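You operate a simulated robot arm through the tools that you are given. There is no shell and no other tool.

Carry out the task below with a simulated two-armed robot. There is one attempt and no reset: what you move stays moved.

JOB
Shut the humidifier down and set its tank on the grey mat.
Fine: mist knob to off and power off before the tank moves; the tank lid ends on top of the humidifier; no spill. Set down upright: tank.

Only the result counts: the job must be done as asked and must still hold three seconds after the hand-in. Knocking over, shifting, dropping, spilling or breaking anything else fails it. A push-on lid holds only when it is set on centred and level and pressed home; a screw cap is set on level and turned clockwise until tight.

ROBOT AND FRAMES
Two 7-joint arms with two-finger parallel grippers on one trunk, on a base that drives. Base frame: it is fixed to the floor where the robot stands at the start and does not move with it; the origin is under the middle of the robot, x ahead of it, y to its left, z up. Readings come in m, degrees, newtons and seconds.
The left shoulder is at the start at [0.05, 0.209, 1.096], the right one opposite. With the tool pointing down near the work surface each hand reaches from about 0.1 to 0.78 m from the robot's upright axis, wherever it stands, measured 20 degrees to its own side. Places, roughly: grey mat [2, 0.6, 0.5]; mist knob [1.7, 0.8, 0.4]; power key [1.7, 0.9, 0.4]; tank [2, 0.75, 0.75]; tank lid [2, 0.75, 0.75]; top of the humidifier [2, 0.9, 0.6]. Payload 4.4 kg a hand.
Tool frame (each hand has its own): the origin (TCP) lies between the finger pads and is the grasp point; the fingertips stand 0.023 m ahead of it; z points along the fingers, y is the line along which they close. The gripper opens to 0.094 m. The fingers are 0.038 m wide and 0.01 m thick; the gripper's body (0.054 by 0.096 m) begins 0.039 m behind the TCP.
Orientation is that of the tool frame in the base frame, as a unit quaternion [x, y, z, w]. With the fingers straight down and closing along the base's y, the tool's x points along the base's -x, its y along +y and its z along -z.

CONTROLS
- The arms move only by the tool step_arm. It takes "left_commands", "right_commands" or both (then of equal length, played together; a hand with none holds still); each is a list of rows, each a list of 7 numbers: the turn, a rotation vector about the base's x, y, z in units of 4 degrees (1.0 is 4 degrees), then the shift along the base's x, y, z in units of 40 mm (1.0 is 40 mm), then the finger opening in m, from 0 to 0.094. In form: [[wx, wy, wz, x, y, z, gripper], ...]. A call has 1 to 20 rows; each row shifts and turns the commanded pose from where the row before left it. A call with a number of a shift or a turn outside -1 to 1 is refused whole. A row lasts 0.2 s, in which the tool goes at most 0.05 m and 8.6 degrees; a call with a longer step from one row to the next is refused whole, and so is a gripper value outside its range. A pose out of reach is approached as far as the arm can. The call stops where the force on the tool passes 80 N (or 10 N more than at its start, if that is more) or the arm is blocked; 0.2 s more then pass. The fingers move at their own pace (about 0.108 m/s each) and stop on an object; they squeeze with about 30 N. The grip force told is the motor's: it shows also when the fingers shut on nothing. Time passes only in rows, and 0.2 s behind the last, so rows that do not move let the fingers close. It gives the time, the measured TCP pose, the force on the tool (base axes), the opening and the grip force at its end, in the units of the frame above (readings bear some noise), with the torque about the TCP (base axes, N m) and any sound that the robot's microphone picked up.
- Cameras (640 x 400 px; columns grow to the right, rows downward): "scene" is now at [0.1477, 0.0066, 1.2574]; the picture's right is [0.08, -1.00, 0.00], its down [-0.68, -0.06, -0.73] and it looks along [0.73, 0.06, -0.68] (base axes); focal length 281 px, centre (320, 200). "left" rides on the left gripper at [0.086, -0.016, -0.074] in its tool frame; the picture's right is [0.18, 0.98, 0.00], its down [-0.58, 0.11, -0.81] and it looks along [-0.79, 0.15, 0.59] (tool axes); focal length 243 px, centre (320, 200). "right" rides on the right gripper at [0.087, 0.016, -0.074] in its tool frame; the picture's right is [-0.18, 0.98, 0.00], its down [-0.58, -0.11, -0.81] and it looks along [-0.79, -0.15, 0.59] (tool axes); focal length 243 px, centre (320, 200). There is no depth. A picture from a camera that has moved, and an enlarged one, comes with that camera's place and axes in the base frame and with its lens.
- capture(camera): a new picture of that camera. No time passes.
- lift_body(by): slides the trunk up (or, below 0, down) by that many m; the arms and the scene camera ride with it, the base frame stays. It gives what a move gives, with no picture.
- drive_base(legs): drives the robot by 1 to 6 legs, each [ahead, left, turn to the left] in m, m and degrees, along the robot's own axes; the way and the turn of a leg run together, so that a leg with both is an arc; at most 1.5 m and 180 degrees a leg. The arms and the cameras ride along, it lands a little off, and it stops where it bumps. It gives what a move gives.
- aim_head(pan, tilt): turns the head with the scene camera to pan (to the left, within 80 degrees either way) and tilt (down, from -29 to 69), counted from straight ahead of the robot. It gives what a move gives.
- inspect(camera, box): a new picture of the part [left, top, right, bottom] of that camera's present view, enlarged. No time passes.
- close_job(): hands the job in; it is judged then, once.

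Nothing tells you exact positions but the pictures and the camera data. Unless the task says otherwise, let go and move clear before handing in.

The tools are called after "Call:" as name(argument=value, ...) on one line, values as JSON. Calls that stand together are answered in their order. step_arm: Moves the arms, as the interface text tells. Its arguments: {"type":"object","properties":{"left_commands":{"type":"array"},"right_commands":{"type":"array"}},"required":[]} The other tools are called the same way: lift_body (by) slides the trunk up or down; drive_base (legs) drives the base; aim_head (pan, tilt) turns the head that bears the scene camera; capture (camera) takes a picture; inspect (camera, box) takes an enlarged picture of a part of a camera's view; close_job () hands the job in.

At the start:

```text
time: 0.0
left_eef_pos: [0.4779, 0.1811, 0.7151]
left_ee_rot: [-0.001, 1.0, 0.0, 0.0]
left_ft_force: [-0.8, -0.3, -1.5]
left_torque: [0.01, -0.01, 0.04]
left_gripper_width: 0.0939
left_finger_force: 0.1
right_eef_pos: [0.4626, -0.2204, 0.6982]
right_ee_rot: [0.0, 1.0, 0.0, 0.0]
right_ft_force: [0.9, -0.4, 0.2]
right_torque: [-0.01, 0.0, -0.03]
right_gripper_width: 0.094
right_finger_force: 0.1
trunk travel left (down, up): [-0.175, 0.388]
robot x, y, heading: [0.0002, -0.0018, -0.1]
head pan, tilt: [4.7, 43.1]
```

scene: 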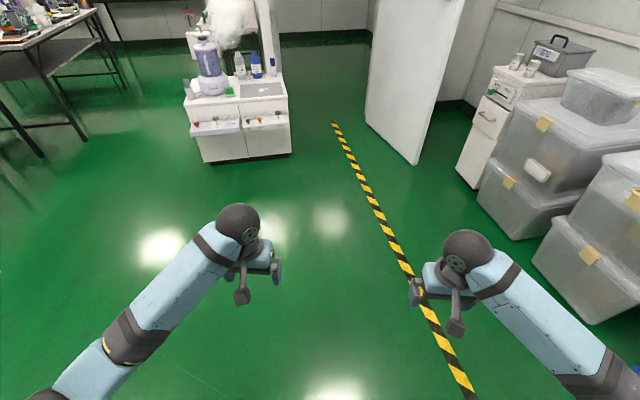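
right: 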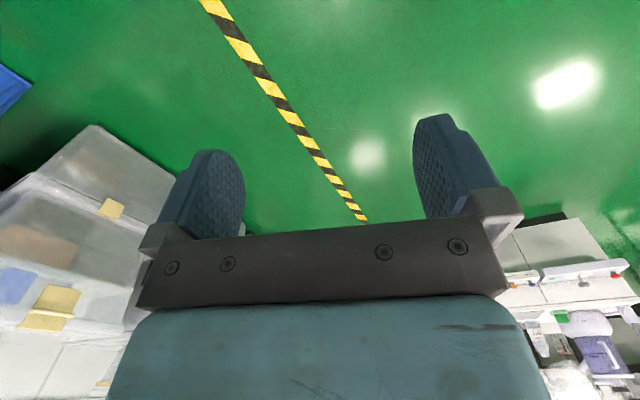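
left: 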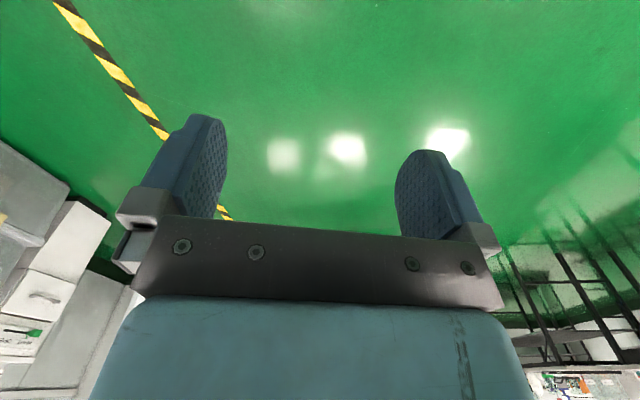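

I see a white cabinet about 2 m ahead and a bit left, with a misting humidifier on it, bottles and a grey mat. I'll take enlarged looks first.

Call:
inspect(camera="scene", box=[170, 0, 310, 88])

Call:
inspect(camera="scene", box=[170, 80, 310, 168])

```text
4.55 times, centred on (240, 44) of scene
camera zoom: at [0.1477, 0.0066, 1.2574], right [0.08, -1.0, 0.0], down [-0.68, -0.06, -0.73], along [0.73, 0.06, -0.68], focal length 1278 px, centre (684, 909)
```

zoom: 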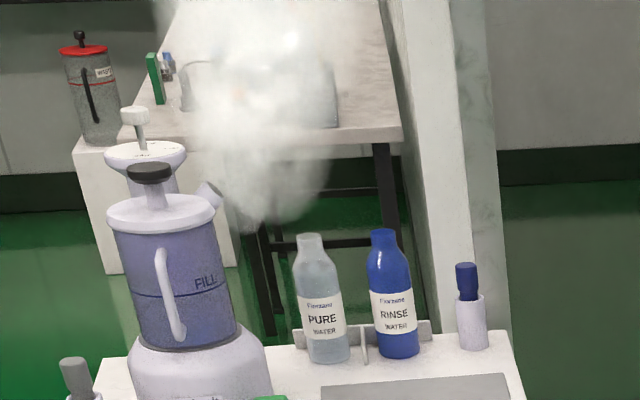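

```text
4.55 times, centred on (240, 124) of scene
camera zoom: at [0.1477, 0.0066, 1.2574], right [0.08, -1.0, 0.0], down [-0.68, -0.06, -0.73], along [0.73, 0.06, -0.68], focal length 1278 px, centre (684, 546)
```

zoom: 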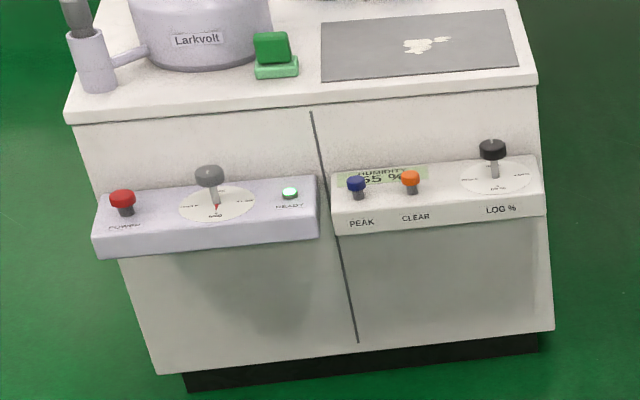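

The control panel in front carries a red power key, a grey-knob mist dial and a ready lamp; next to it is a separate humidity logger that must not be touched. I'll drive closer for a better look.

Call:
drive_base(legs=[[0.6, 0.7, 0], [0.3, 0, 0]])

Call:
aim_head(pan=0, tilt=35)

Call:
capture(camera="scene")

```text
time: 8.3
left_eef_pos: [1.385, 0.8762, 0.7136]
left_ee_rot: [0.005, 1.0, 0.0, 0.0]
left_ft_force: [-0.6, 0.0, -0.8]
left_torque: [-0.01, -0.01, -0.01]
left_gripper_width: 0.0941
left_finger_force: 0.1
right_eef_pos: [1.3656, 0.4749, 0.6973]
right_ee_rot: [0.004, 1.0, 0.0, 0.001]
right_ft_force: [0.9, 0.9, -1.0]
right_torque: [0.01, 0.0, 0.0]
right_gripper_width: 0.0941
right_finger_force: 0.0
trunk travel left (down, up): [-0.175, 0.388]
robot x, y, heading: [0.9072, 0.6992, -0.2]
head pan, tilt: [4.7, 43.1]
```

```text
time: 9.0
left_eef_pos: [1.3854, 0.8761, 0.7143]
left_ee_rot: [0.005, 1.0, 0.0, 0.0]
left_ft_force: [0.0, -0.3, 0.3]
left_torque: [0.0, 0.02, -0.02]
left_gripper_width: 0.0939
left_finger_force: 0.1
right_eef_pos: [1.3643, 0.4752, 0.6982]
right_ee_rot: [0.005, 1.0, 0.0, 0.001]
right_ft_force: [-0.3, 0.4, -0.9]
right_torque: [-0.03, -0.01, 0.01]
right_gripper_width: 0.094
right_finger_force: 0.0
trunk travel left (down, up): [-0.175, 0.388]
robot x, y, heading: [0.9066, 0.6975, -0.5]
head pan, tilt: [0.0, 35.0]
```

```text
taken
camera scene: at [1.0587, 0.6978, 1.2695], right [-0.01, -1.0, 0.0], down [-0.57, 0.01, -0.82], along [0.82, -0.01, -0.57], focal length 281 px, centre (320, 200)
```

scene: 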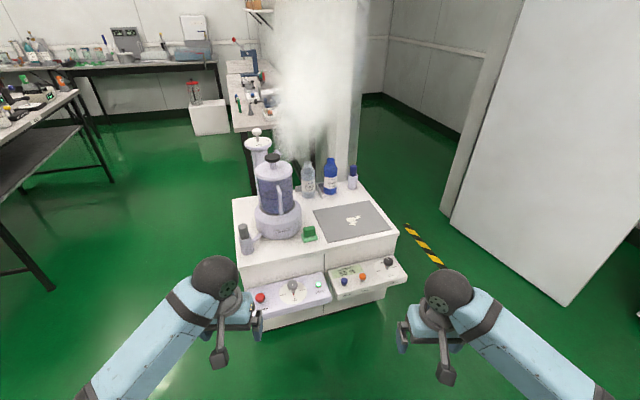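

Call:
inspect(camera="scene", box=[220, 120, 400, 232])

Call:
inspect(camera="scene", box=[220, 220, 420, 345])

Call:
inspect(camera="scene", box=[225, 120, 345, 250])

```text
3.56 times, centred on (310, 176) of scene
camera zoom: at [1.0587, 0.6978, 1.2695], right [-0.01, -1.0, 0.0], down [-0.57, 0.01, -0.82], along [0.82, -0.01, -0.57], focal length 1000 px, centre (356, 285)
```

zoom: 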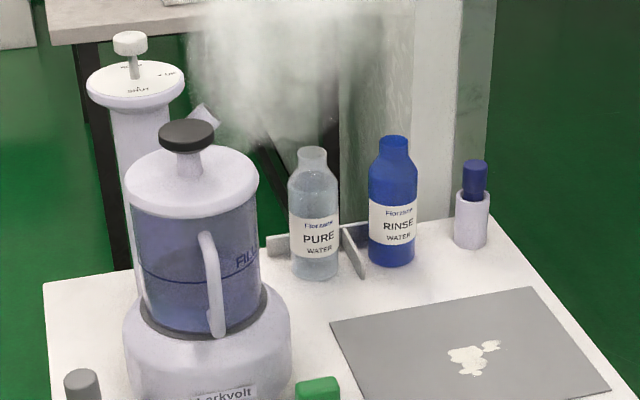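

```text
3.20 times, centred on (320, 282) of scene
camera zoom: at [1.0587, 0.6978, 1.2695], right [-0.01, -1.0, 0.0], down [-0.57, 0.01, -0.82], along [0.82, -0.01, -0.57], focal length 900 px, centre (320, -64)
```

zoom: 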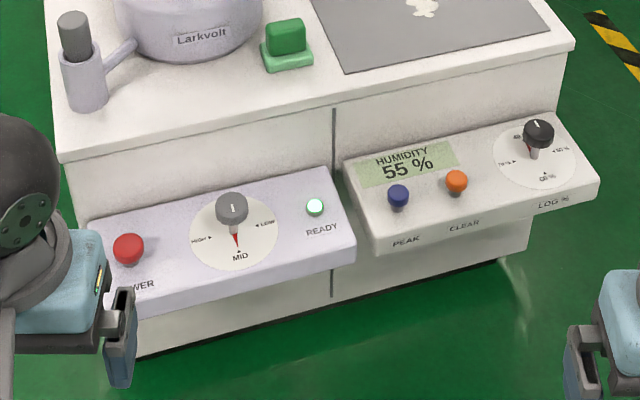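

```text
3.08 times, centred on (285, 185) of scene
camera zoom: at [1.0587, 0.6978, 1.2695], right [-0.01, -1.0, 0.0], down [-0.57, 0.01, -0.82], along [0.82, -0.01, -0.57], focal length 865 px, centre (428, 246)
```

zoom: 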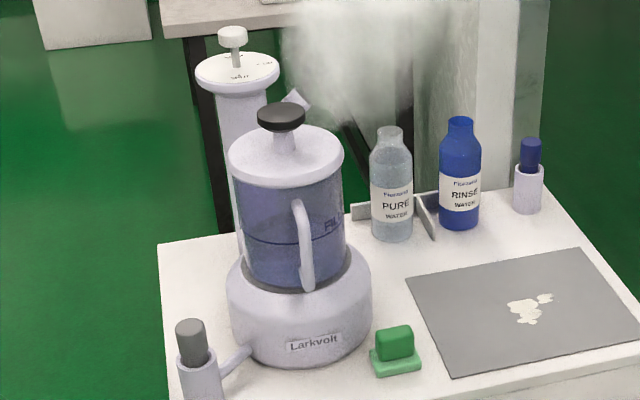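

The cabinet is yawed about 16° (top at z≈0.487); the humidifier stands at about (2.0, 0.88) and the mat at about (2.03, 0.55). I raise the trunk and drive up to face the cabinet squarely.

Call:
lift_body(by=0.25)

Call:
drive_base(legs=[[0, 0, 16.9], [0, -0.263, 0], [0.3, 0, 0]])

Call:
aim_head(pan=8, tilt=50)

Call:
capture(camera="scene")

```text
time: 11.6
left_eef_pos: [1.3855, 0.8757, 0.9634]
left_ee_rot: [0.005, 1.0, 0.0, 0.0]
left_ft_force: [-0.9, -0.1, -0.7]
left_torque: [0.02, 0.01, -0.01]
left_gripper_width: 0.0938
left_finger_force: 0.0
right_eef_pos: [1.3639, 0.4754, 0.9478]
right_ee_rot: [0.005, 1.0, 0.0, 0.0]
right_ft_force: [0.3, -0.1, -0.1]
right_torque: [0.02, 0.01, 0.02]
right_gripper_width: 0.094
right_finger_force: 0.1
trunk travel left (down, up): [-0.425, 0.138]
robot x, y, heading: [0.9062, 0.6951, -0.5]
head pan, tilt: [0.0, 35.0]
```

```text
time: 17.0
left_eef_pos: [1.6699, 0.8412, 0.9647]
left_ee_rot: [-0.144, 0.99, -0.001, 0.0]
left_ft_force: [-0.1, 0.4, 0.1]
left_torque: [-0.04, -0.01, 0.0]
left_gripper_width: 0.0939
left_finger_force: 0.0
right_eef_pos: [1.7684, 0.4502, 0.9481]
right_ee_rot: [-0.144, 0.99, 0.0, 0.0]
right_ft_force: [0.8, -0.1, 0.6]
right_torque: [0.01, 0.06, -0.01]
right_gripper_width: 0.094
right_finger_force: 0.1
trunk travel left (down, up): [-0.425, 0.138]
robot x, y, heading: [1.2631, 0.5311, 16.6]
head pan, tilt: [0.0, 35.0]
```

```text
time: 17.8
left_eef_pos: [1.669, 0.8395, 0.9651]
left_ee_rot: [-0.143, 0.99, 0.001, -0.001]
left_ft_force: [0.8, -0.9, 0.3]
left_torque: [0.02, -0.01, 0.01]
left_gripper_width: 0.094
left_finger_force: 0.1
right_eef_pos: [1.7681, 0.4506, 0.948]
right_ee_rot: [-0.143, 0.99, 0.0, 0.001]
right_ft_force: [-0.5, -0.2, -0.7]
right_torque: [-0.01, 0.05, 0.0]
right_gripper_width: 0.0939
right_finger_force: 0.2
trunk travel left (down, up): [-0.425, 0.138]
robot x, y, heading: [1.2647, 0.5274, 16.3]
head pan, tilt: [8.0, 50.0]
```

```text
taken
camera scene: at [1.3958, 0.5812, 1.4979], right [0.41, -0.91, 0.0], down [-0.7, -0.32, -0.64], along [0.59, 0.27, -0.77], focal length 281 px, centre (320, 200)
```

scene: 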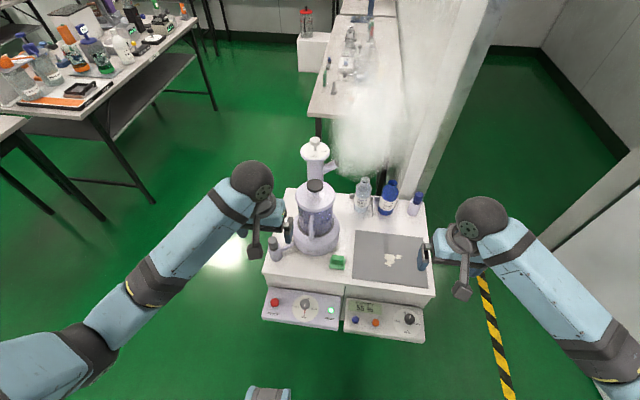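

Call:
inspect(camera="scene", box=[255, 130, 385, 211])

Call:
inspect(camera="scene", box=[255, 190, 385, 271])

Call:
inspect(camera="scene", box=[255, 270, 355, 332])

Call:
inspect(camera="scene", box=[295, 130, 345, 161])

```text
4.92 times, centred on (320, 170) of scene
camera zoom: at [1.3958, 0.5812, 1.4979], right [0.41, -0.91, 0.0], down [-0.7, -0.32, -0.64], along [0.59, 0.27, -0.77], focal length 1384 px, centre (320, 345)
```

zoom: 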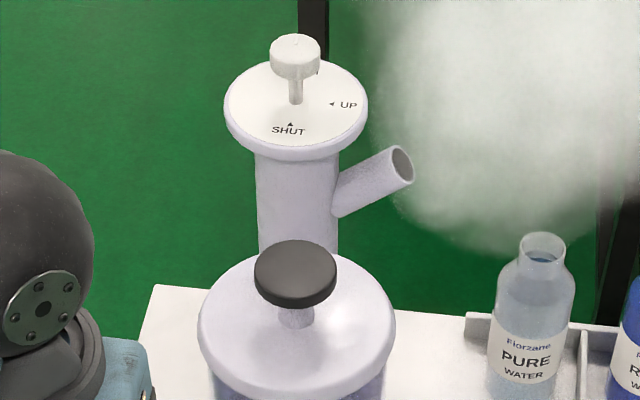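

```text
4.92 times, centred on (320, 230) of scene
camera zoom: at [1.3958, 0.5812, 1.4979], right [0.41, -0.91, 0.0], down [-0.7, -0.32, -0.64], along [0.59, 0.27, -0.77], focal length 1384 px, centre (320, 50)
```

zoom: 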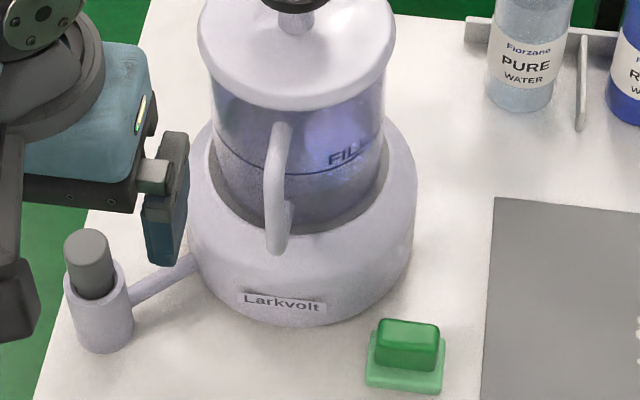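

```text
6.40 times, centred on (305, 301) of scene
camera zoom: at [1.3958, 0.5812, 1.4979], right [0.41, -0.91, 0.0], down [-0.7, -0.32, -0.64], along [0.59, 0.27, -0.77], focal length 1799 px, centre (416, -446)
```

zoom: 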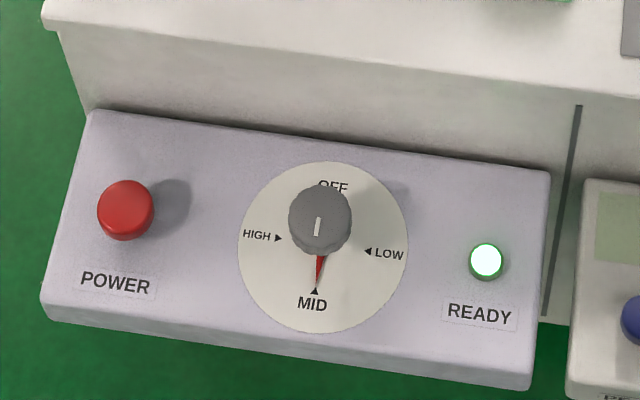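

```text
12.80 times, centred on (320, 146) of scene
camera zoom: at [1.3958, 0.5812, 1.4979], right [0.41, -0.91, 0.0], down [-0.7, -0.32, -0.64], along [0.59, 0.27, -0.77], focal length 3598 px, centre (320, 898)
```

zoom: 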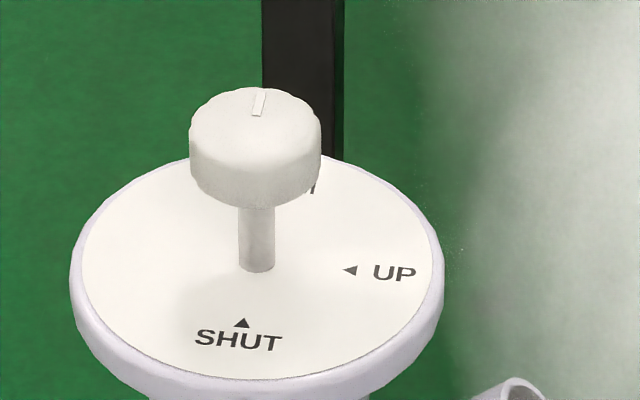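

The dial reads OFF (far), LOW (right), MID (near, where the red pointer is now) and HIGH (left), with the knob at about (1.727, 0.794, 0.426) and the power button at about (1.689, 0.906, 0.412). I lower the trunk again and bring the left hand over the knob for a closer look.

Call:
lift_body(by=-0.25)

Call:
step_arm(left_commands=[[0, 0, 0, 0.36, -0.28, -0.5, 0.094], [0, 0, 0, 0.36, -0.28, -0.5, 0.094], [0, 0, 0, 0.36, -0.28, -0.5, 0.094], [0, 0, 0, 0.36, -0.28, -0.5, 0.094], [0, 0, 0, 0, 0, -0.5, 0.094], [0, 0, 0, 0, 0, -0.5, 0.094], [0, 0, 0, 0, 0, -0.5, 0.094]])

Call:
capture(camera="left")

Call:
aim_head(pan=12, tilt=60)

Call:
capture(camera="scene")

```text
time: 20.4
left_eef_pos: [1.6708, 0.8399, 0.7142]
left_ee_rot: [-0.143, 0.99, 0.0, 0.0]
left_ft_force: [-0.3, -1.4, 0.1]
left_torque: [0.02, -0.01, 0.0]
left_gripper_width: 0.0939
left_finger_force: 0.0
right_eef_pos: [1.7679, 0.4508, 0.698]
right_ee_rot: [-0.143, 0.99, 0.0, 0.0]
right_ft_force: [-0.1, -0.2, -0.4]
right_torque: [-0.03, -0.02, -0.02]
right_gripper_width: 0.0942
right_finger_force: 0.0
trunk travel left (down, up): [-0.175, 0.388]
robot x, y, heading: [1.2622, 0.5317, 16.3]
head pan, tilt: [8.0, 50.0]
```

```text
time: 22.0
left_eef_pos: [1.729, 0.795, 0.5746]
left_ee_rot: [-0.144, 0.99, 0.001, 0.0]
left_ft_force: [0.3, -1.1, 1.0]
left_torque: [-0.01, -0.02, -0.01]
left_gripper_width: 0.0939
left_finger_force: 0.1
right_eef_pos: [1.7685, 0.4506, 0.6973]
right_ee_rot: [-0.144, 0.99, -0.001, 0.0]
right_ft_force: [-0.1, -0.7, 0.8]
right_torque: [-0.02, -0.01, 0.0]
right_gripper_width: 0.0939
right_finger_force: 0.0
trunk travel left (down, up): [-0.175, 0.388]
robot x, y, heading: [1.2638, 0.5307, 16.3]
head pan, tilt: [8.0, 50.0]
```

```text
taken
camera left: at [1.6508, 0.7547, 0.648], right [-0.46, 0.89, 0.0], down [0.53, 0.27, 0.81], along [0.72, 0.37, -0.59], focal length 243 px, centre (320, 200)
```

left: 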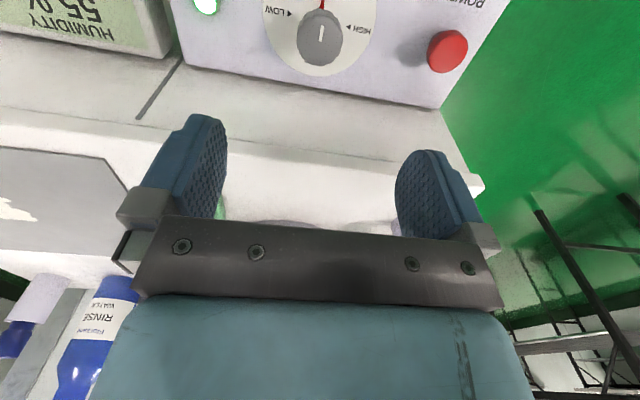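

```text
time: 22.7
left_eef_pos: [1.7297, 0.795, 0.5745]
left_ee_rot: [-0.144, 0.99, -0.001, 0.0]
left_ft_force: [-0.3, 0.8, -0.5]
left_torque: [0.0, 0.0, -0.02]
left_gripper_width: 0.094
left_finger_force: 0.0
right_eef_pos: [1.7687, 0.4508, 0.6983]
right_ee_rot: [-0.144, 0.99, 0.0, 0.0]
right_ft_force: [0.7, 0.6, -0.1]
right_torque: [-0.02, -0.02, 0.07]
right_gripper_width: 0.0938
right_finger_force: 0.0
trunk travel left (down, up): [-0.175, 0.388]
robot x, y, heading: [1.2644, 0.5318, 16.2]
head pan, tilt: [12.0, 60.0]
```

```text
taken
camera scene: at [1.3845, 0.5812, 1.2353], right [0.48, -0.88, 0.0], down [-0.76, -0.41, -0.5], along [0.44, 0.24, -0.87], focal length 281 px, centre (320, 200)
```

scene: 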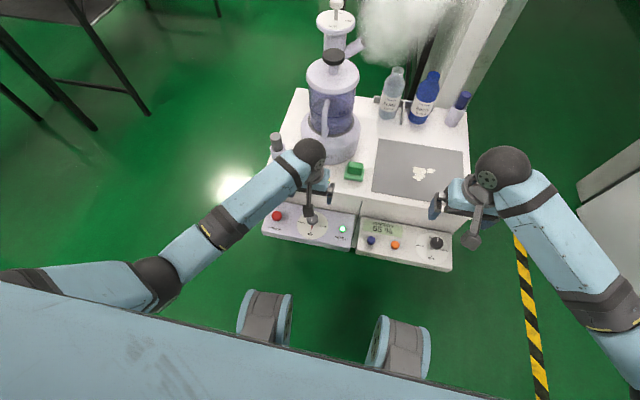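

The hand sits over the knob. I turn the wrist a quarter clockwise at this height first, so that a single half turn counterclockwise (MID→LOW→OFF) keeps the wrist camera away from the cabinet.

Call:
step_arm(left_commands=[[0, 0, -1, -0.1, -0.05, 0, 0.07], [0, 0, -1, 0, 0, 0, 0.07], [0, 0, -1, 0, 0, 0, 0.07], [0, 0, -1, 0, 0, 0, 0.07], [0, 0, -1, 0, 0, 0, 0.07], [0, 0, -1, 0, 0, 0, 0.07], [0, 0, -1, 0, 0, 0, 0.07], [0, 0, -1, 0, 0, 0, 0.07], [0, 0, -1, 0, 0, 0, 0.07], [0, 0, -1, 0, 0, 0, 0.07], [0, 0, -1, 0, 0, 0, 0.07], [0, 0, -1, 0, 0, 0, 0.07], [0, 0, -1, 0, 0, 0, 0.07], [0, 0, -1, 0, 0, 0, 0.07], [0, 0, -1, 0, 0, 0, 0.07], [0, 0, -1, 0, 0, 0, 0.07], [0, 0, -1, 0, 0, 0, 0.07], [0, 0, -1, 0, 0, 0, 0.07], [0, 0, -1, 0, 0, 0, 0.07], [0, 0, -1, 0, 0, 0, 0.07]])

Call:
capture(camera="left")

Call:
inspect(camera="scene", box=[240, 120, 400, 270])

```text
time: 26.9
left_eef_pos: [1.7251, 0.7953, 0.5741]
left_ee_rot: [0.527, 0.85, 0.0, 0.001]
left_ft_force: [-0.2, 0.2, -0.5]
left_torque: [0.03, 0.0, 0.0]
left_gripper_width: 0.0701
left_finger_force: 0.1
right_eef_pos: [1.7693, 0.4517, 0.6989]
right_ee_rot: [-0.143, 0.99, 0.001, 0.0]
right_ft_force: [-0.2, -0.7, 0.4]
right_torque: [-0.05, 0.0, -0.02]
right_gripper_width: 0.0939
right_finger_force: 0.2
trunk travel left (down, up): [-0.175, 0.388]
robot x, y, heading: [1.2624, 0.5284, 16.6]
head pan, tilt: [12.0, 60.0]
```

```text
taken
camera left: at [1.6711, 0.8635, 0.6479], right [0.8, 0.6, 0.0], down [0.36, -0.47, 0.81], along [0.49, -0.64, -0.59], focal length 243 px, centre (320, 200)
```

left: 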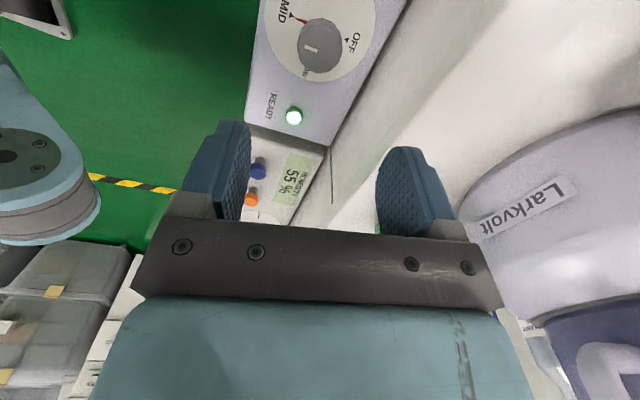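

```text
2.67 times, centred on (320, 195) of scene
camera zoom: at [1.3845, 0.5812, 1.2352], right [0.48, -0.88, 0.0], down [-0.76, -0.41, -0.5], along [0.44, 0.24, -0.87], focal length 750 px, centre (320, 213)
```

zoom: 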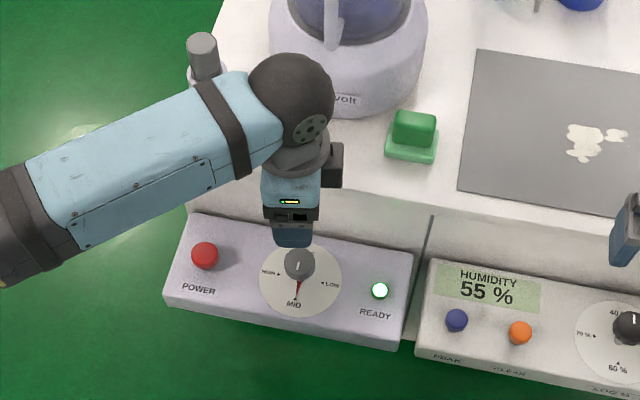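

Call:
inspect(camera="left", box=[240, 0, 400, 100])

```text
4.00 times, centred on (320, 50) of left
camera zoom: at [1.6711, 0.8635, 0.6479], right [0.8, 0.6, 0.0], down [0.36, -0.47, 0.81], along [0.49, -0.64, -0.59], focal length 970 px, centre (320, 800)
```

zoom: 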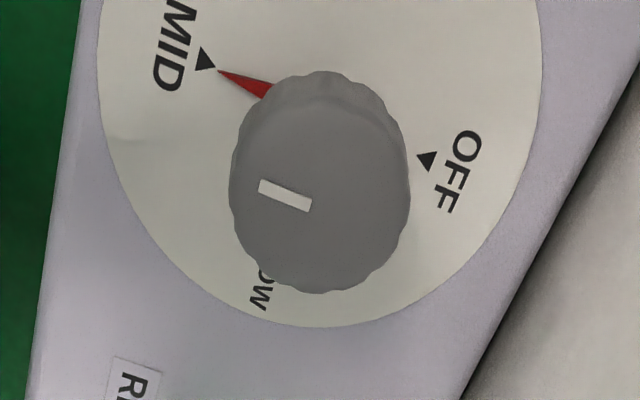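

The knob's top centre checks out at (1.725, 0.793, 0.426). I finish the quarter turn, go down and grip it.

Call:
step_arm(left_commands=[[0, 0, -1, 0, -0.05, 0, 0.07], [0, 0, -1, 0, 0, -0.5, 0.07], [0, 0, -0.5, 0, 0, -0.6, 0.07], [0, 0, 0, 0, 0, -0.6, 0.07], [0, 0, 0, 0, 0, -0.5, 0.07], [0, 0, 0, 0, 0, -0.5, 0.07], [0, 0, 0, 0, 0, -0.5, 0.07], [0, 0, 0, 0, 0, -0.3, 0.07], [0, 0, 0, 0, 0, -0.15, 0.07], [0, 0, 0, 0, 0, 0, 0.07]])

Call:
capture(camera="left")

Call:
inspect(camera="scene", box=[240, 170, 380, 260])

```text
time: 29.1
left_eef_pos: [1.7237, 0.7916, 0.4277]
left_ee_rot: [0.598, 0.802, 0.0, 0.0]
left_ft_force: [-0.9, -0.7, -0.2]
left_torque: [-0.01, -0.03, -0.02]
left_gripper_width: 0.07
left_finger_force: 0.1
right_eef_pos: [1.7676, 0.45, 0.6973]
right_ee_rot: [-0.143, 0.99, 0.001, 0.0]
right_ft_force: [0.5, -0.2, -0.2]
right_torque: [-0.01, 0.0, 0.01]
right_gripper_width: 0.0939
right_finger_force: 0.1
trunk travel left (down, up): [-0.175, 0.388]
robot x, y, heading: [1.2604, 0.5304, 16.5]
head pan, tilt: [12.0, 60.0]
```

```text
taken
camera left: at [1.6835, 0.8693, 0.5017], right [0.89, 0.46, 0.0], down [0.27, -0.53, 0.81], along [0.37, -0.72, -0.59], focal length 243 px, centre (320, 200)
```

left: 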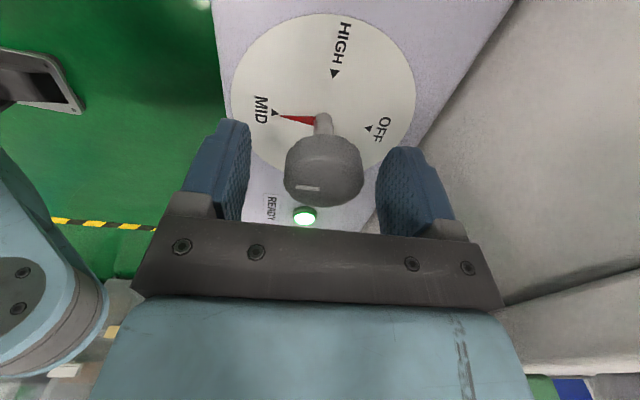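

```text
4.44 times, centred on (310, 215) of scene
camera zoom: at [1.3845, 0.5812, 1.2352], right [0.48, -0.88, 0.0], down [-0.76, -0.41, -0.5], along [0.44, 0.24, -0.87], focal length 1249 px, centre (364, 133)
```

zoom: 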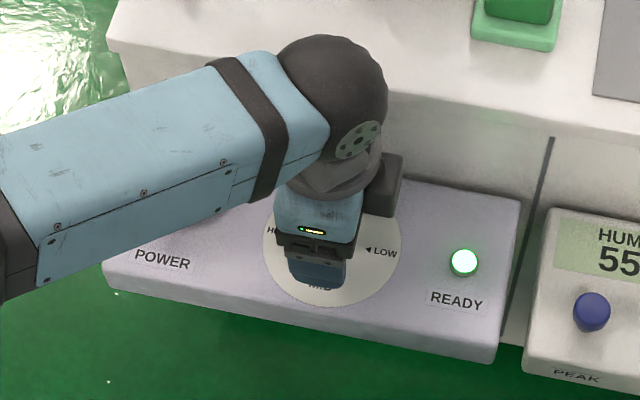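

The knob is centred between the pads, clear of the red pointer. I close on it and start the counterclockwise turn.

Call:
step_arm(left_commands=[[0, 0, 0, 0, 0, 0, 0.02], [0, 0, 0, 0, 0, 0, 0.02], [0, 0, 0, 0, 0, 0, 0.02], [0, 0, 1, 0, 0, 0, 0.02], [0, 0, 1, 0, 0, 0, 0.02], [0, 0, 1, 0, 0, 0, 0.02], [0, 0, 1, 0, 0, 0, 0.02], [0, 0, 1, 0, 0, 0, 0.02]])

Call:
inspect(camera="left", box=[200, 0, 440, 240])

```text
time: 30.9
left_eef_pos: [1.7248, 0.7928, 0.4271]
left_ee_rot: [0.449, 0.894, 0.001, 0.001]
left_ft_force: [25.4, 13.7, -6.1]
left_torque: [-0.36, -0.56, -0.02]
left_gripper_width: 0.0375
left_finger_force: 45.0
right_eef_pos: [1.7677, 0.4519, 0.6972]
right_ee_rot: [-0.143, 0.99, 0.0, 0.0]
right_ft_force: [0.5, 0.4, 0.4]
right_torque: [-0.01, -0.02, 0.01]
right_gripper_width: 0.0938
right_finger_force: 0.0
trunk travel left (down, up): [-0.175, 0.388]
robot x, y, heading: [1.2651, 0.5316, 16.3]
head pan, tilt: [12.0, 60.0]
```

```text
1.67 times, centred on (320, 120) of left
camera zoom: at [1.6605, 0.8515, 0.5023], right [0.68, 0.73, 0.0], down [0.43, -0.4, 0.81], along [0.59, -0.55, -0.59], focal length 404 px, centre (320, 333)
```

zoom: 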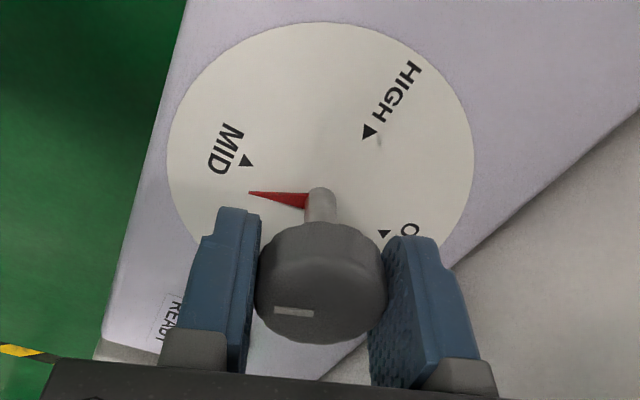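

The pointer turns with the fingers. There is some sideways force, so I nudge a little deeper while I keep turning.

Call:
step_arm(left_commands=[[0, 0, 1, 0.04, 0.02, 0, 0.02], [0, 0, 1, 0, 0, 0, 0.02], [0, 0, 1, 0, 0, 0, 0.02], [0, 0, 1, 0, 0, 0, 0.02], [0, 0, 1, 0, 0, 0, 0.02], [0, 0, 1, 0, 0, 0, 0.02], [0, 0, 1, 0, 0, 0, 0.02], [0, 0, 1, 0, 0, 0, 0.02], [0, 0, 1, 0, 0, 0, 0.02], [0, 0, 1, 0, 0, 0, 0.02], [0, 0, 1, 0, 0, 0, 0.02], [0, 0, 1, 0, 0, 0, 0.02], [0, 0, 1, 0, 0, 0, 0.02], [0, 0, 1, 0, 0, 0, 0.02], [0, 0, 1, 0, 0, 0, 0.02], [0, 0, 1, 0, 0, 0, 0.02], [0, 0, 1, 0, 0, 0, 0.02]])

Call:
inspect(camera="left", box=[200, 0, 440, 240])

```text
time: 34.0
left_eef_pos: [1.726, 0.7935, 0.4289]
left_ee_rot: [-0.018, 1.0, -0.001, 0.001]
left_ft_force: [-7.5, -33.7, -10.6]
left_torque: [-0.3, 0.76, 0.09]
left_gripper_width: 0.0375
left_finger_force: 45.3
right_eef_pos: [1.7671, 0.4456, 0.6976]
right_ee_rot: [-0.141, 0.99, -0.001, 0.0]
right_ft_force: [0.2, 0.0, 0.9]
right_torque: [0.02, 0.01, -0.03]
right_gripper_width: 0.094
right_finger_force: 0.1
trunk travel left (down, up): [-0.175, 0.388]
robot x, y, heading: [1.2668, 0.5308, 16.2]
head pan, tilt: [12.0, 60.0]
stopped in row 15 (left hand): the force on the tool passed its limit at 91 N (the readings are from after the stop); the commanded pose is now the measured one
```

```text
1.67 times, centred on (320, 120) of left
camera zoom: at [1.6419, 0.7734, 0.5029], right [-0.22, 0.98, 0.0], down [0.58, 0.13, 0.81], along [0.79, 0.18, -0.59], focal length 404 px, centre (320, 333)
```

zoom: 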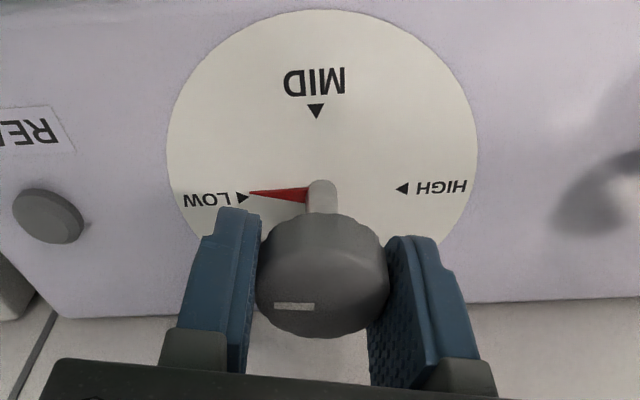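

The pointer is at LOW and the ready lamp went grey, but the side force stopped the turn. I let go, re-centre and regrip.

Call:
step_arm(left_commands=[[0, 0, 0, 0, 0, 0, 0.06], [0, 0, 0, 0, 0, 0, 0.06], [0, 0, 0, 0, 0, 0, 0.06]])

Call:
inspect(camera="left", box=[200, 0, 440, 240])

Call:
inspect(camera="scene", box=[240, 170, 380, 260])

```text
time: 34.8
left_eef_pos: [1.7271, 0.7963, 0.4296]
left_ee_rot: [-0.02, 1.0, -0.001, 0.002]
left_ft_force: [-0.5, -0.2, -0.2]
left_torque: [0.01, -0.03, -0.01]
left_gripper_width: 0.0599
left_finger_force: 0.0
right_eef_pos: [1.7675, 0.4484, 0.6982]
right_ee_rot: [-0.141, 0.99, -0.001, 0.001]
right_ft_force: [0.7, -0.5, -0.6]
right_torque: [-0.03, 0.02, 0.01]
right_gripper_width: 0.0942
right_finger_force: 0.0
trunk travel left (down, up): [-0.175, 0.388]
robot x, y, heading: [1.2628, 0.5265, 16.0]
head pan, tilt: [12.0, 60.0]
```

```text
1.67 times, centred on (320, 120) of left
camera zoom: at [1.6421, 0.7755, 0.5028], right [-0.22, 0.97, 0.0], down [0.57, 0.13, 0.81], along [0.79, 0.18, -0.59], focal length 404 px, centre (320, 333)
```

zoom: 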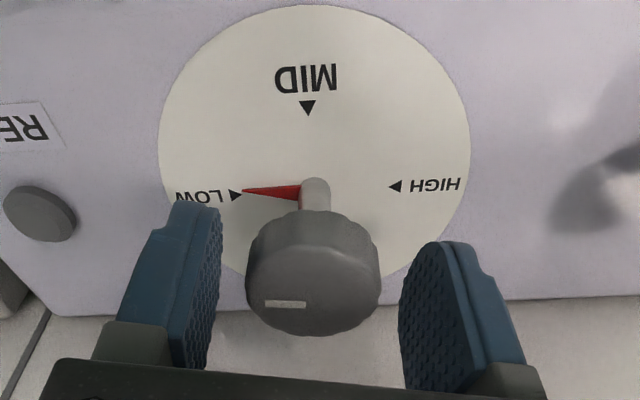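

```text
4.44 times, centred on (310, 215) of scene
camera zoom: at [1.3839, 0.581, 1.2354], right [0.47, -0.88, 0.0], down [-0.76, -0.41, -0.5], along [0.44, 0.24, -0.87], focal length 1249 px, centre (364, 133)
```

zoom: 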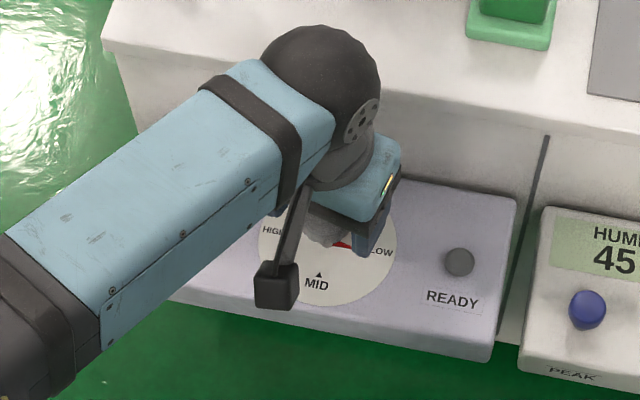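

The pointer sits at LOW. I shift about 4 mm to centre on the knob, regrip and turn on toward OFF in steps.

Call:
step_arm(left_commands=[[0, 0, 0, -0.08, -0.09, -0.03, 0.06], [0, 0, 0, 0, 0, 0, 0.06], [0, 0, 0, 0, 0, 0, 0.02], [0, 0, 0, 0, 0, 0, 0.02], [0, 0, 0, 0, 0, 0, 0.02], [0, 0, 1, 0, 0, 0, 0.02], [0, 0, 1, 0, 0, 0, 0.02], [0, 0, 1, 0, 0, 0, 0.02], [0, 0, 1, 0, 0, 0, 0.02], [0, 0, 1, 0, 0, 0, 0.02], [0, 0, 1, 0, 0, 0, 0.02], [0, 0, 1, 0, 0, 0, 0.02], [0, 0, 1, 0, 0, 0, 0.02]])

Call:
inspect(camera="left", box=[200, 0, 440, 240])

```text
time: 36.3
left_eef_pos: [1.7347, 0.7997, 0.4321]
left_ee_rot: [-0.072, 0.997, 0.002, 0.01]
left_ft_force: [11.8, -63.9, -12.3]
left_torque: [-0.84, 0.39, 0.69]
left_gripper_width: 0.0486
left_finger_force: 32.3
right_eef_pos: [1.7669, 0.442, 0.6991]
right_ee_rot: [-0.139, 0.99, -0.001, 0.001]
right_ft_force: [0.0, -0.1, -0.6]
right_torque: [0.05, 0.01, 0.02]
right_gripper_width: 0.0941
right_finger_force: 0.1
trunk travel left (down, up): [-0.175, 0.388]
robot x, y, heading: [1.2637, 0.5277, 15.8]
head pan, tilt: [12.0, 60.0]
stopped in row 7 (left hand): the force on the tool passed its limit at 84 N (the readings are from after the stop); the commanded pose is now the measured one
```

```text
1.67 times, centred on (320, 120) of left
camera zoom: at [1.6496, 0.7707, 0.5048], right [-0.32, 0.95, 0.0], down [0.54, 0.19, 0.82], along [0.77, 0.26, -0.57], focal length 404 px, centre (320, 333)
```

zoom: 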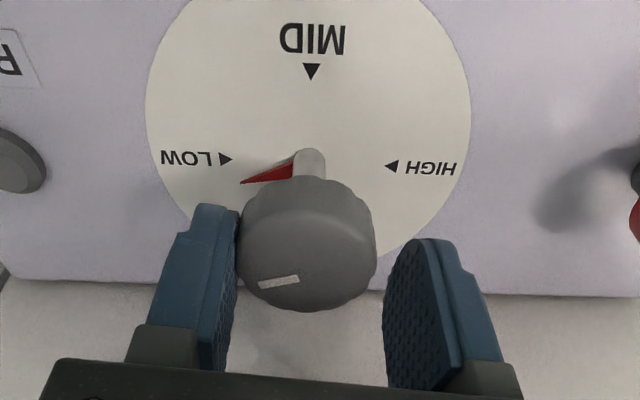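

The fingers pinched unevenly and the base gives slightly under side load. I open, and measure again where the hand rests relative to the knob.

Call:
step_arm(left_commands=[[0, 0, 0, 0, 0, 0, 0.08], [0, 0, 0, 0, 0, 0, 0.08], [0, 0, 0, 0, 0, 0, 0.08]])

Call:
inspect(camera="left", box=[200, 0, 440, 240])

Call:
inspect(camera="scene", box=[240, 170, 380, 260])

```text
time: 37.1
left_eef_pos: [1.7311, 0.8052, 0.4309]
left_ee_rot: [-0.075, 0.997, 0.004, 0.007]
left_ft_force: [-0.1, 0.0, 0.5]
left_torque: [-0.03, 0.01, 0.01]
left_gripper_width: 0.0798
left_finger_force: 0.0
right_eef_pos: [1.7664, 0.4468, 0.6969]
right_ee_rot: [-0.14, 0.99, -0.001, 0.0]
right_ft_force: [-0.1, 0.2, -0.2]
right_torque: [0.01, 0.04, -0.01]
right_gripper_width: 0.0939
right_finger_force: 0.1
trunk travel left (down, up): [-0.175, 0.388]
robot x, y, heading: [1.2621, 0.5273, 15.8]
head pan, tilt: [12.0, 60.0]
```

```text
1.67 times, centred on (320, 120) of left
camera zoom: at [1.6478, 0.7754, 0.5034], right [-0.33, 0.94, 0.01], down [0.55, 0.19, 0.82], along [0.77, 0.27, -0.58], focal length 404 px, centre (320, 333)
```

zoom: 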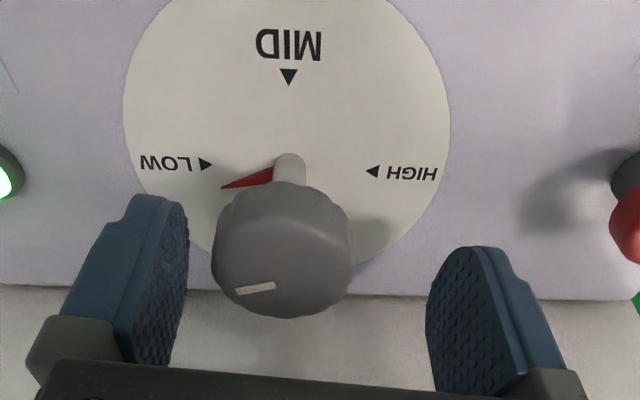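

```text
4.44 times, centred on (310, 215) of scene
camera zoom: at [1.3846, 0.5806, 1.235], right [0.47, -0.88, 0.0], down [-0.76, -0.41, -0.5], along [0.44, 0.23, -0.87], focal length 1249 px, centre (364, 133)
```

zoom: 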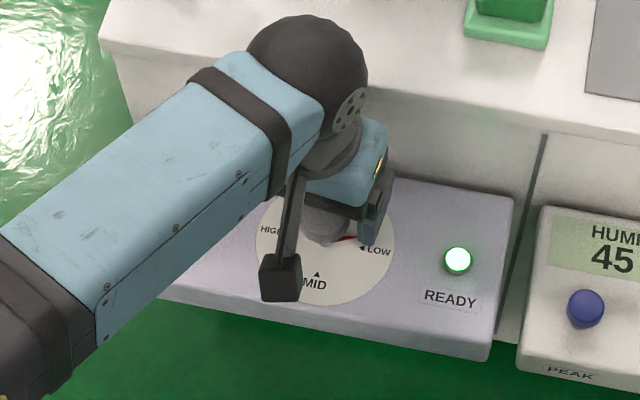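

The picture puts the knob at about (1.723, 0.792), so the hand had drifted 12 mm to the left. I re-centre before gripping.

Call:
step_arm(left_commands=[[-0.13, 0.19, 0, -0.19, -0.32, -0.05, 0.08], [0, 0, 0, 0, 0, 0, 0.08], [0, 0, 0, 0, 0, 0, 0.08]])

Call:
inspect(camera="left", box=[200, 0, 440, 240])

```text
time: 37.9
left_eef_pos: [1.7319, 0.8077, 0.4332]
left_ee_rot: [-0.078, 0.997, 0.007, 0.005]
left_ft_force: [0.2, 0.1, 0.5]
left_torque: [-0.02, 0.02, 0.0]
left_gripper_width: 0.0798
left_finger_force: 0.0
right_eef_pos: [1.7687, 0.447, 0.6982]
right_ee_rot: [-0.14, 0.99, -0.002, 0.0]
right_ft_force: [-0.7, -0.1, -1.2]
right_torque: [-0.02, 0.01, 0.0]
right_gripper_width: 0.0939
right_finger_force: 0.1
trunk travel left (down, up): [-0.175, 0.388]
robot x, y, heading: [1.2659, 0.5311, 16.0]
head pan, tilt: [12.0, 60.0]
```

```text
1.67 times, centred on (320, 120) of left
camera zoom: at [1.648, 0.7761, 0.5054], right [-0.33, 0.94, 0.01], down [0.55, 0.19, 0.81], along [0.77, 0.28, -0.58], focal length 404 px, centre (320, 333)
```

zoom: 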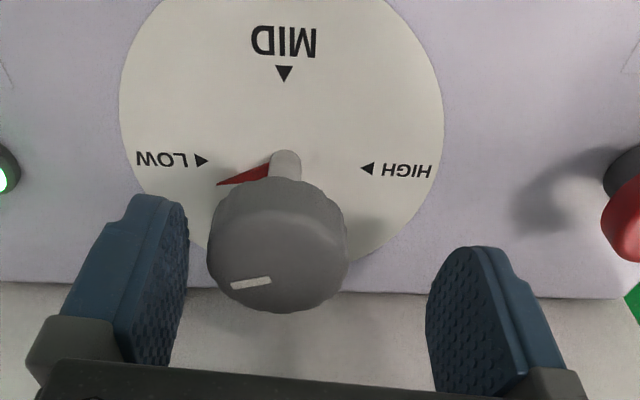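

The hand did not follow that command, so the arm may be at a joint limit or touching something. I look at the whole arm.

Call:
aim_head(pan=15, tilt=50)

Call:
capture(camera="scene")

Call:
capture(camera="right")

Call:
capture(camera="left")

```text
time: 38.6
left_eef_pos: [1.7325, 0.8082, 0.4324]
left_ee_rot: [-0.079, 0.997, 0.006, 0.006]
left_ft_force: [-0.5, 0.5, 0.9]
left_torque: [0.0, -0.05, -0.02]
left_gripper_width: 0.0799
left_finger_force: 0.1
right_eef_pos: [1.7671, 0.4467, 0.6987]
right_ee_rot: [-0.14, 0.99, -0.002, -0.001]
right_ft_force: [-0.5, 0.0, 0.4]
right_torque: [-0.01, 0.01, -0.02]
right_gripper_width: 0.0939
right_finger_force: 0.1
trunk travel left (down, up): [-0.175, 0.388]
robot x, y, heading: [1.2641, 0.5286, 16.1]
head pan, tilt: [15.0, 50.0]
```

```text
taken
camera scene: at [1.3921, 0.5917, 1.2478], right [0.52, -0.86, 0.0], down [-0.66, -0.4, -0.64], along [0.55, 0.33, -0.77], focal length 281 px, centre (320, 200)
```

scene: 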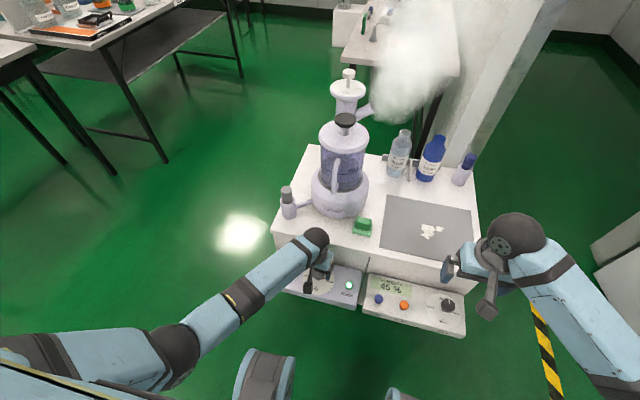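

```text
taken
camera right: at [1.6803, 0.44, 0.7733], right [-0.1, 1.0, -0.01], down [0.59, 0.06, 0.81], along [0.8, 0.07, -0.59], focal length 243 px, centre (320, 200)
```

right: 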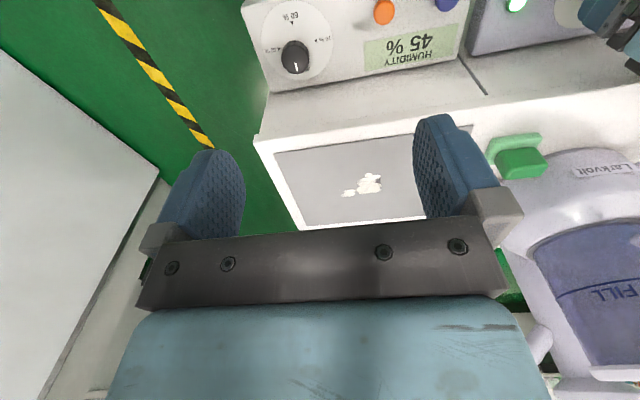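

```text
taken
camera left: at [1.6481, 0.7762, 0.5055], right [-0.33, 0.94, 0.01], down [0.55, 0.19, 0.81], along [0.77, 0.28, -0.58], focal length 243 px, centre (320, 200)
```

left: 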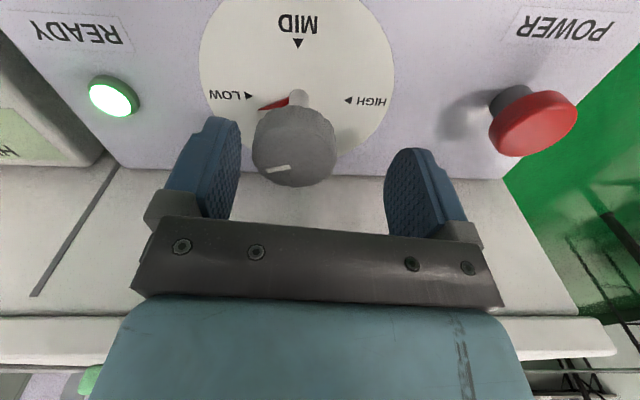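

Nothing seems touched; the arm looks to be at a joint limit after the big wrist swing. I lift straight up and check that it follows.

Call:
step_arm(left_commands=[[0, 0, 0, 0, 0, 0.5, 0.08], [0, 0, 0, 0, 0, 0.5, 0.08], [0, 0, 0, 0, 0, 0.5, 0.08], [0, 0, 0, 0, 0, 0.5, 0.08], [0, 0, 0, 0, 0, 0.5, 0.08], [0, 0, 0, 0, 0, 0.5, 0.08], [0, 0, 0, 0, 0, 0, 0.08]])

Call:
capture(camera="scene")

```text
time: 40.2
left_eef_pos: [1.7241, 0.7881, 0.5491]
left_ee_rot: [-0.074, 0.997, 0.0, -0.001]
left_ft_force: [0.6, -0.3, 0.4]
left_torque: [-0.03, 0.0, -0.06]
left_gripper_width: 0.0801
left_finger_force: 0.0
right_eef_pos: [1.7669, 0.4444, 0.6981]
right_ee_rot: [-0.141, 0.99, 0.0, 0.001]
right_ft_force: [0.0, -0.1, 0.2]
right_torque: [0.01, -0.02, 0.0]
right_gripper_width: 0.0939
right_finger_force: 0.1
trunk travel left (down, up): [-0.175, 0.388]
robot x, y, heading: [1.2682, 0.5275, 16.1]
head pan, tilt: [15.0, 50.0]
```

```text
taken
camera scene: at [1.3918, 0.5868, 1.2477], right [0.52, -0.86, 0.0], down [-0.66, -0.4, -0.64], along [0.55, 0.33, -0.77], focal length 281 px, centre (320, 200)
```

scene: 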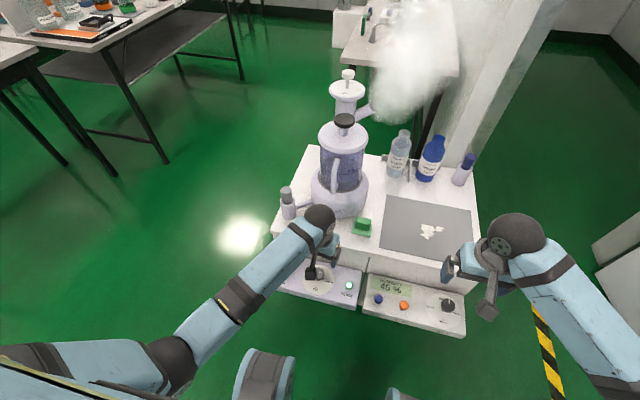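

Up here it follows again, so the low pose was at the edge of the arm's range. I raise the hand and lower the trunk 0.15 m to give the arm a better posture.

Call:
step_arm(left_commands=[[0, 0, 0, 0, 0, 0.8, 0.08], [0, 0, 0, 0, 0, 0.8, 0.08], [0, 0, 0, 0, 0, 0.8, 0.08], [0, 0, 0, 0, 0, 0.8, 0.08], [0, 0, 0, 0, 0, 0.8, 0.08], [0, 0, 0, 0, 0, 0, 0.08]])

Call:
lift_body(by=-0.15)

Call:
capture(camera="scene")

Call:
capture(camera="left")

```text
time: 41.6
left_eef_pos: [1.7246, 0.7871, 0.7083]
left_ee_rot: [-0.073, 0.997, 0.0, 0.0]
left_ft_force: [-0.2, -0.7, 0.5]
left_torque: [0.01, 0.03, 0.03]
left_gripper_width: 0.0803
left_finger_force: 0.0
right_eef_pos: [1.768, 0.4453, 0.6979]
right_ee_rot: [-0.139, 0.99, 0.0, -0.001]
right_ft_force: [0.0, -0.1, 0.7]
right_torque: [0.02, 0.02, 0.01]
right_gripper_width: 0.0937
right_finger_force: 0.3
trunk travel left (down, up): [-0.175, 0.388]
robot x, y, heading: [1.2633, 0.5303, 16.2]
head pan, tilt: [15.0, 50.0]
```

```text
time: 43.4
left_eef_pos: [1.7254, 0.7882, 0.5593]
left_ee_rot: [-0.073, 0.997, 0.001, 0.0]
left_ft_force: [0.5, 1.2, 0.2]
left_torque: [0.02, 0.0, 0.02]
left_gripper_width: 0.0799
left_finger_force: 0.1
right_eef_pos: [1.7677, 0.4448, 0.547]
right_ee_rot: [-0.14, 0.99, 0.0, -0.001]
right_ft_force: [0.1, 0.0, 0.1]
right_torque: [-0.03, 0.01, 0.0]
right_gripper_width: 0.0941
right_finger_force: 0.1
trunk travel left (down, up): [-0.025, 0.538]
robot x, y, heading: [1.2634, 0.5292, 16.4]
head pan, tilt: [15.0, 50.0]
```

```text
taken
camera scene: at [1.3917, 0.5868, 1.0979], right [0.52, -0.86, 0.0], down [-0.66, -0.4, -0.64], along [0.55, 0.33, -0.77], focal length 281 px, centre (320, 200)
```

scene: 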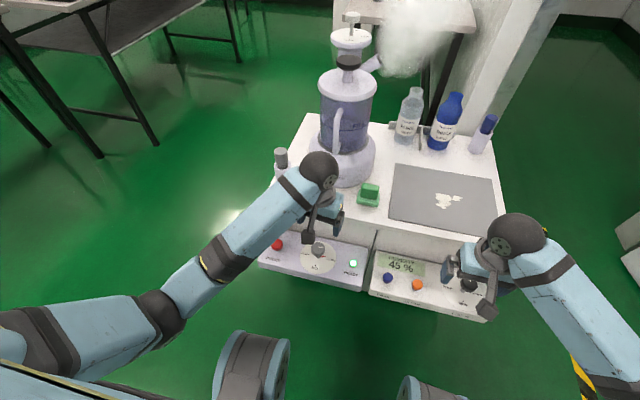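

```text
taken
camera left: at [1.6411, 0.7591, 0.6327], right [-0.33, 0.95, 0.0], down [0.56, 0.19, 0.81], along [0.76, 0.26, -0.59], focal length 243 px, centre (320, 200)
```

left: 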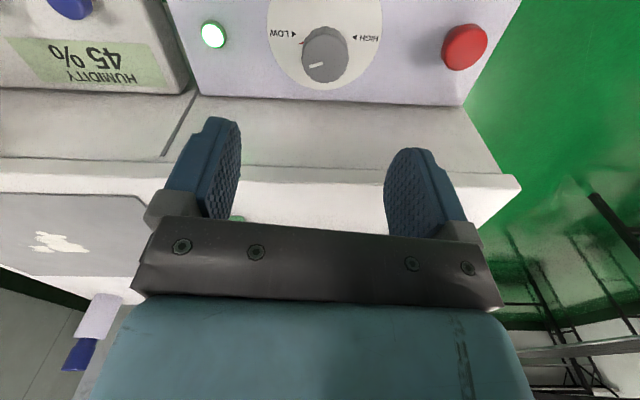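

Call:
step_arm(left_commands=[[0, 0, 0, -0.05, 0.1, -0.5, 0.08], [0, 0, 0, 0, 0, -0.5, 0.08], [0, 0, 0, 0, 0, -0.5, 0.08], [0, 0, 0, 0, 0, -0.5, 0.08], [0, 0, 0, 0, 0, -0.5, 0.08], [0, 0, 0, 0, 0, -0.5, 0.08], [0, 0, 0, 0, 0, -0.3, 0.08], [0, 0, 0, 0, 0, 0, 0.08]])

Call:
inspect(camera="left", box=[200, 0, 440, 240])

```text
time: 45.2
left_eef_pos: [1.7226, 0.7909, 0.4257]
left_ee_rot: [-0.074, 0.997, 0.0, -0.001]
left_ft_force: [-0.2, 0.2, 0.2]
left_torque: [0.01, -0.01, -0.03]
left_gripper_width: 0.08
left_finger_force: 0.0
right_eef_pos: [1.7678, 0.4454, 0.5484]
right_ee_rot: [-0.14, 0.99, 0.0, 0.0]
right_ft_force: [-0.3, 0.4, -0.5]
right_torque: [0.02, 0.03, 0.02]
right_gripper_width: 0.0938
right_finger_force: 0.1
trunk travel left (down, up): [-0.025, 0.538]
robot x, y, heading: [1.2591, 0.5294, 16.0]
head pan, tilt: [15.0, 50.0]
```

```text
1.67 times, centred on (320, 120) of left
camera zoom: at [1.6392, 0.7636, 0.5001], right [-0.33, 0.95, 0.0], down [0.56, 0.19, 0.81], along [0.76, 0.26, -0.59], focal length 404 px, centre (320, 333)
```

zoom: 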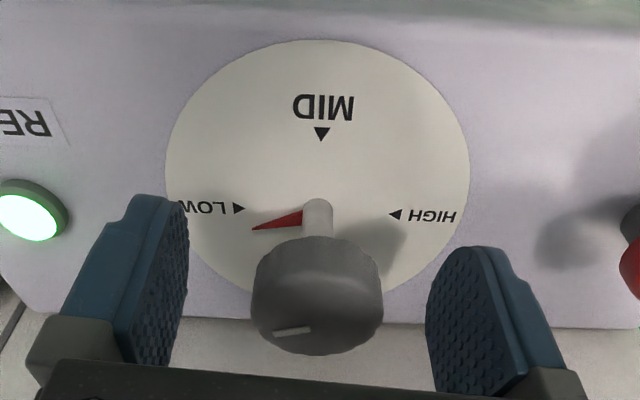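

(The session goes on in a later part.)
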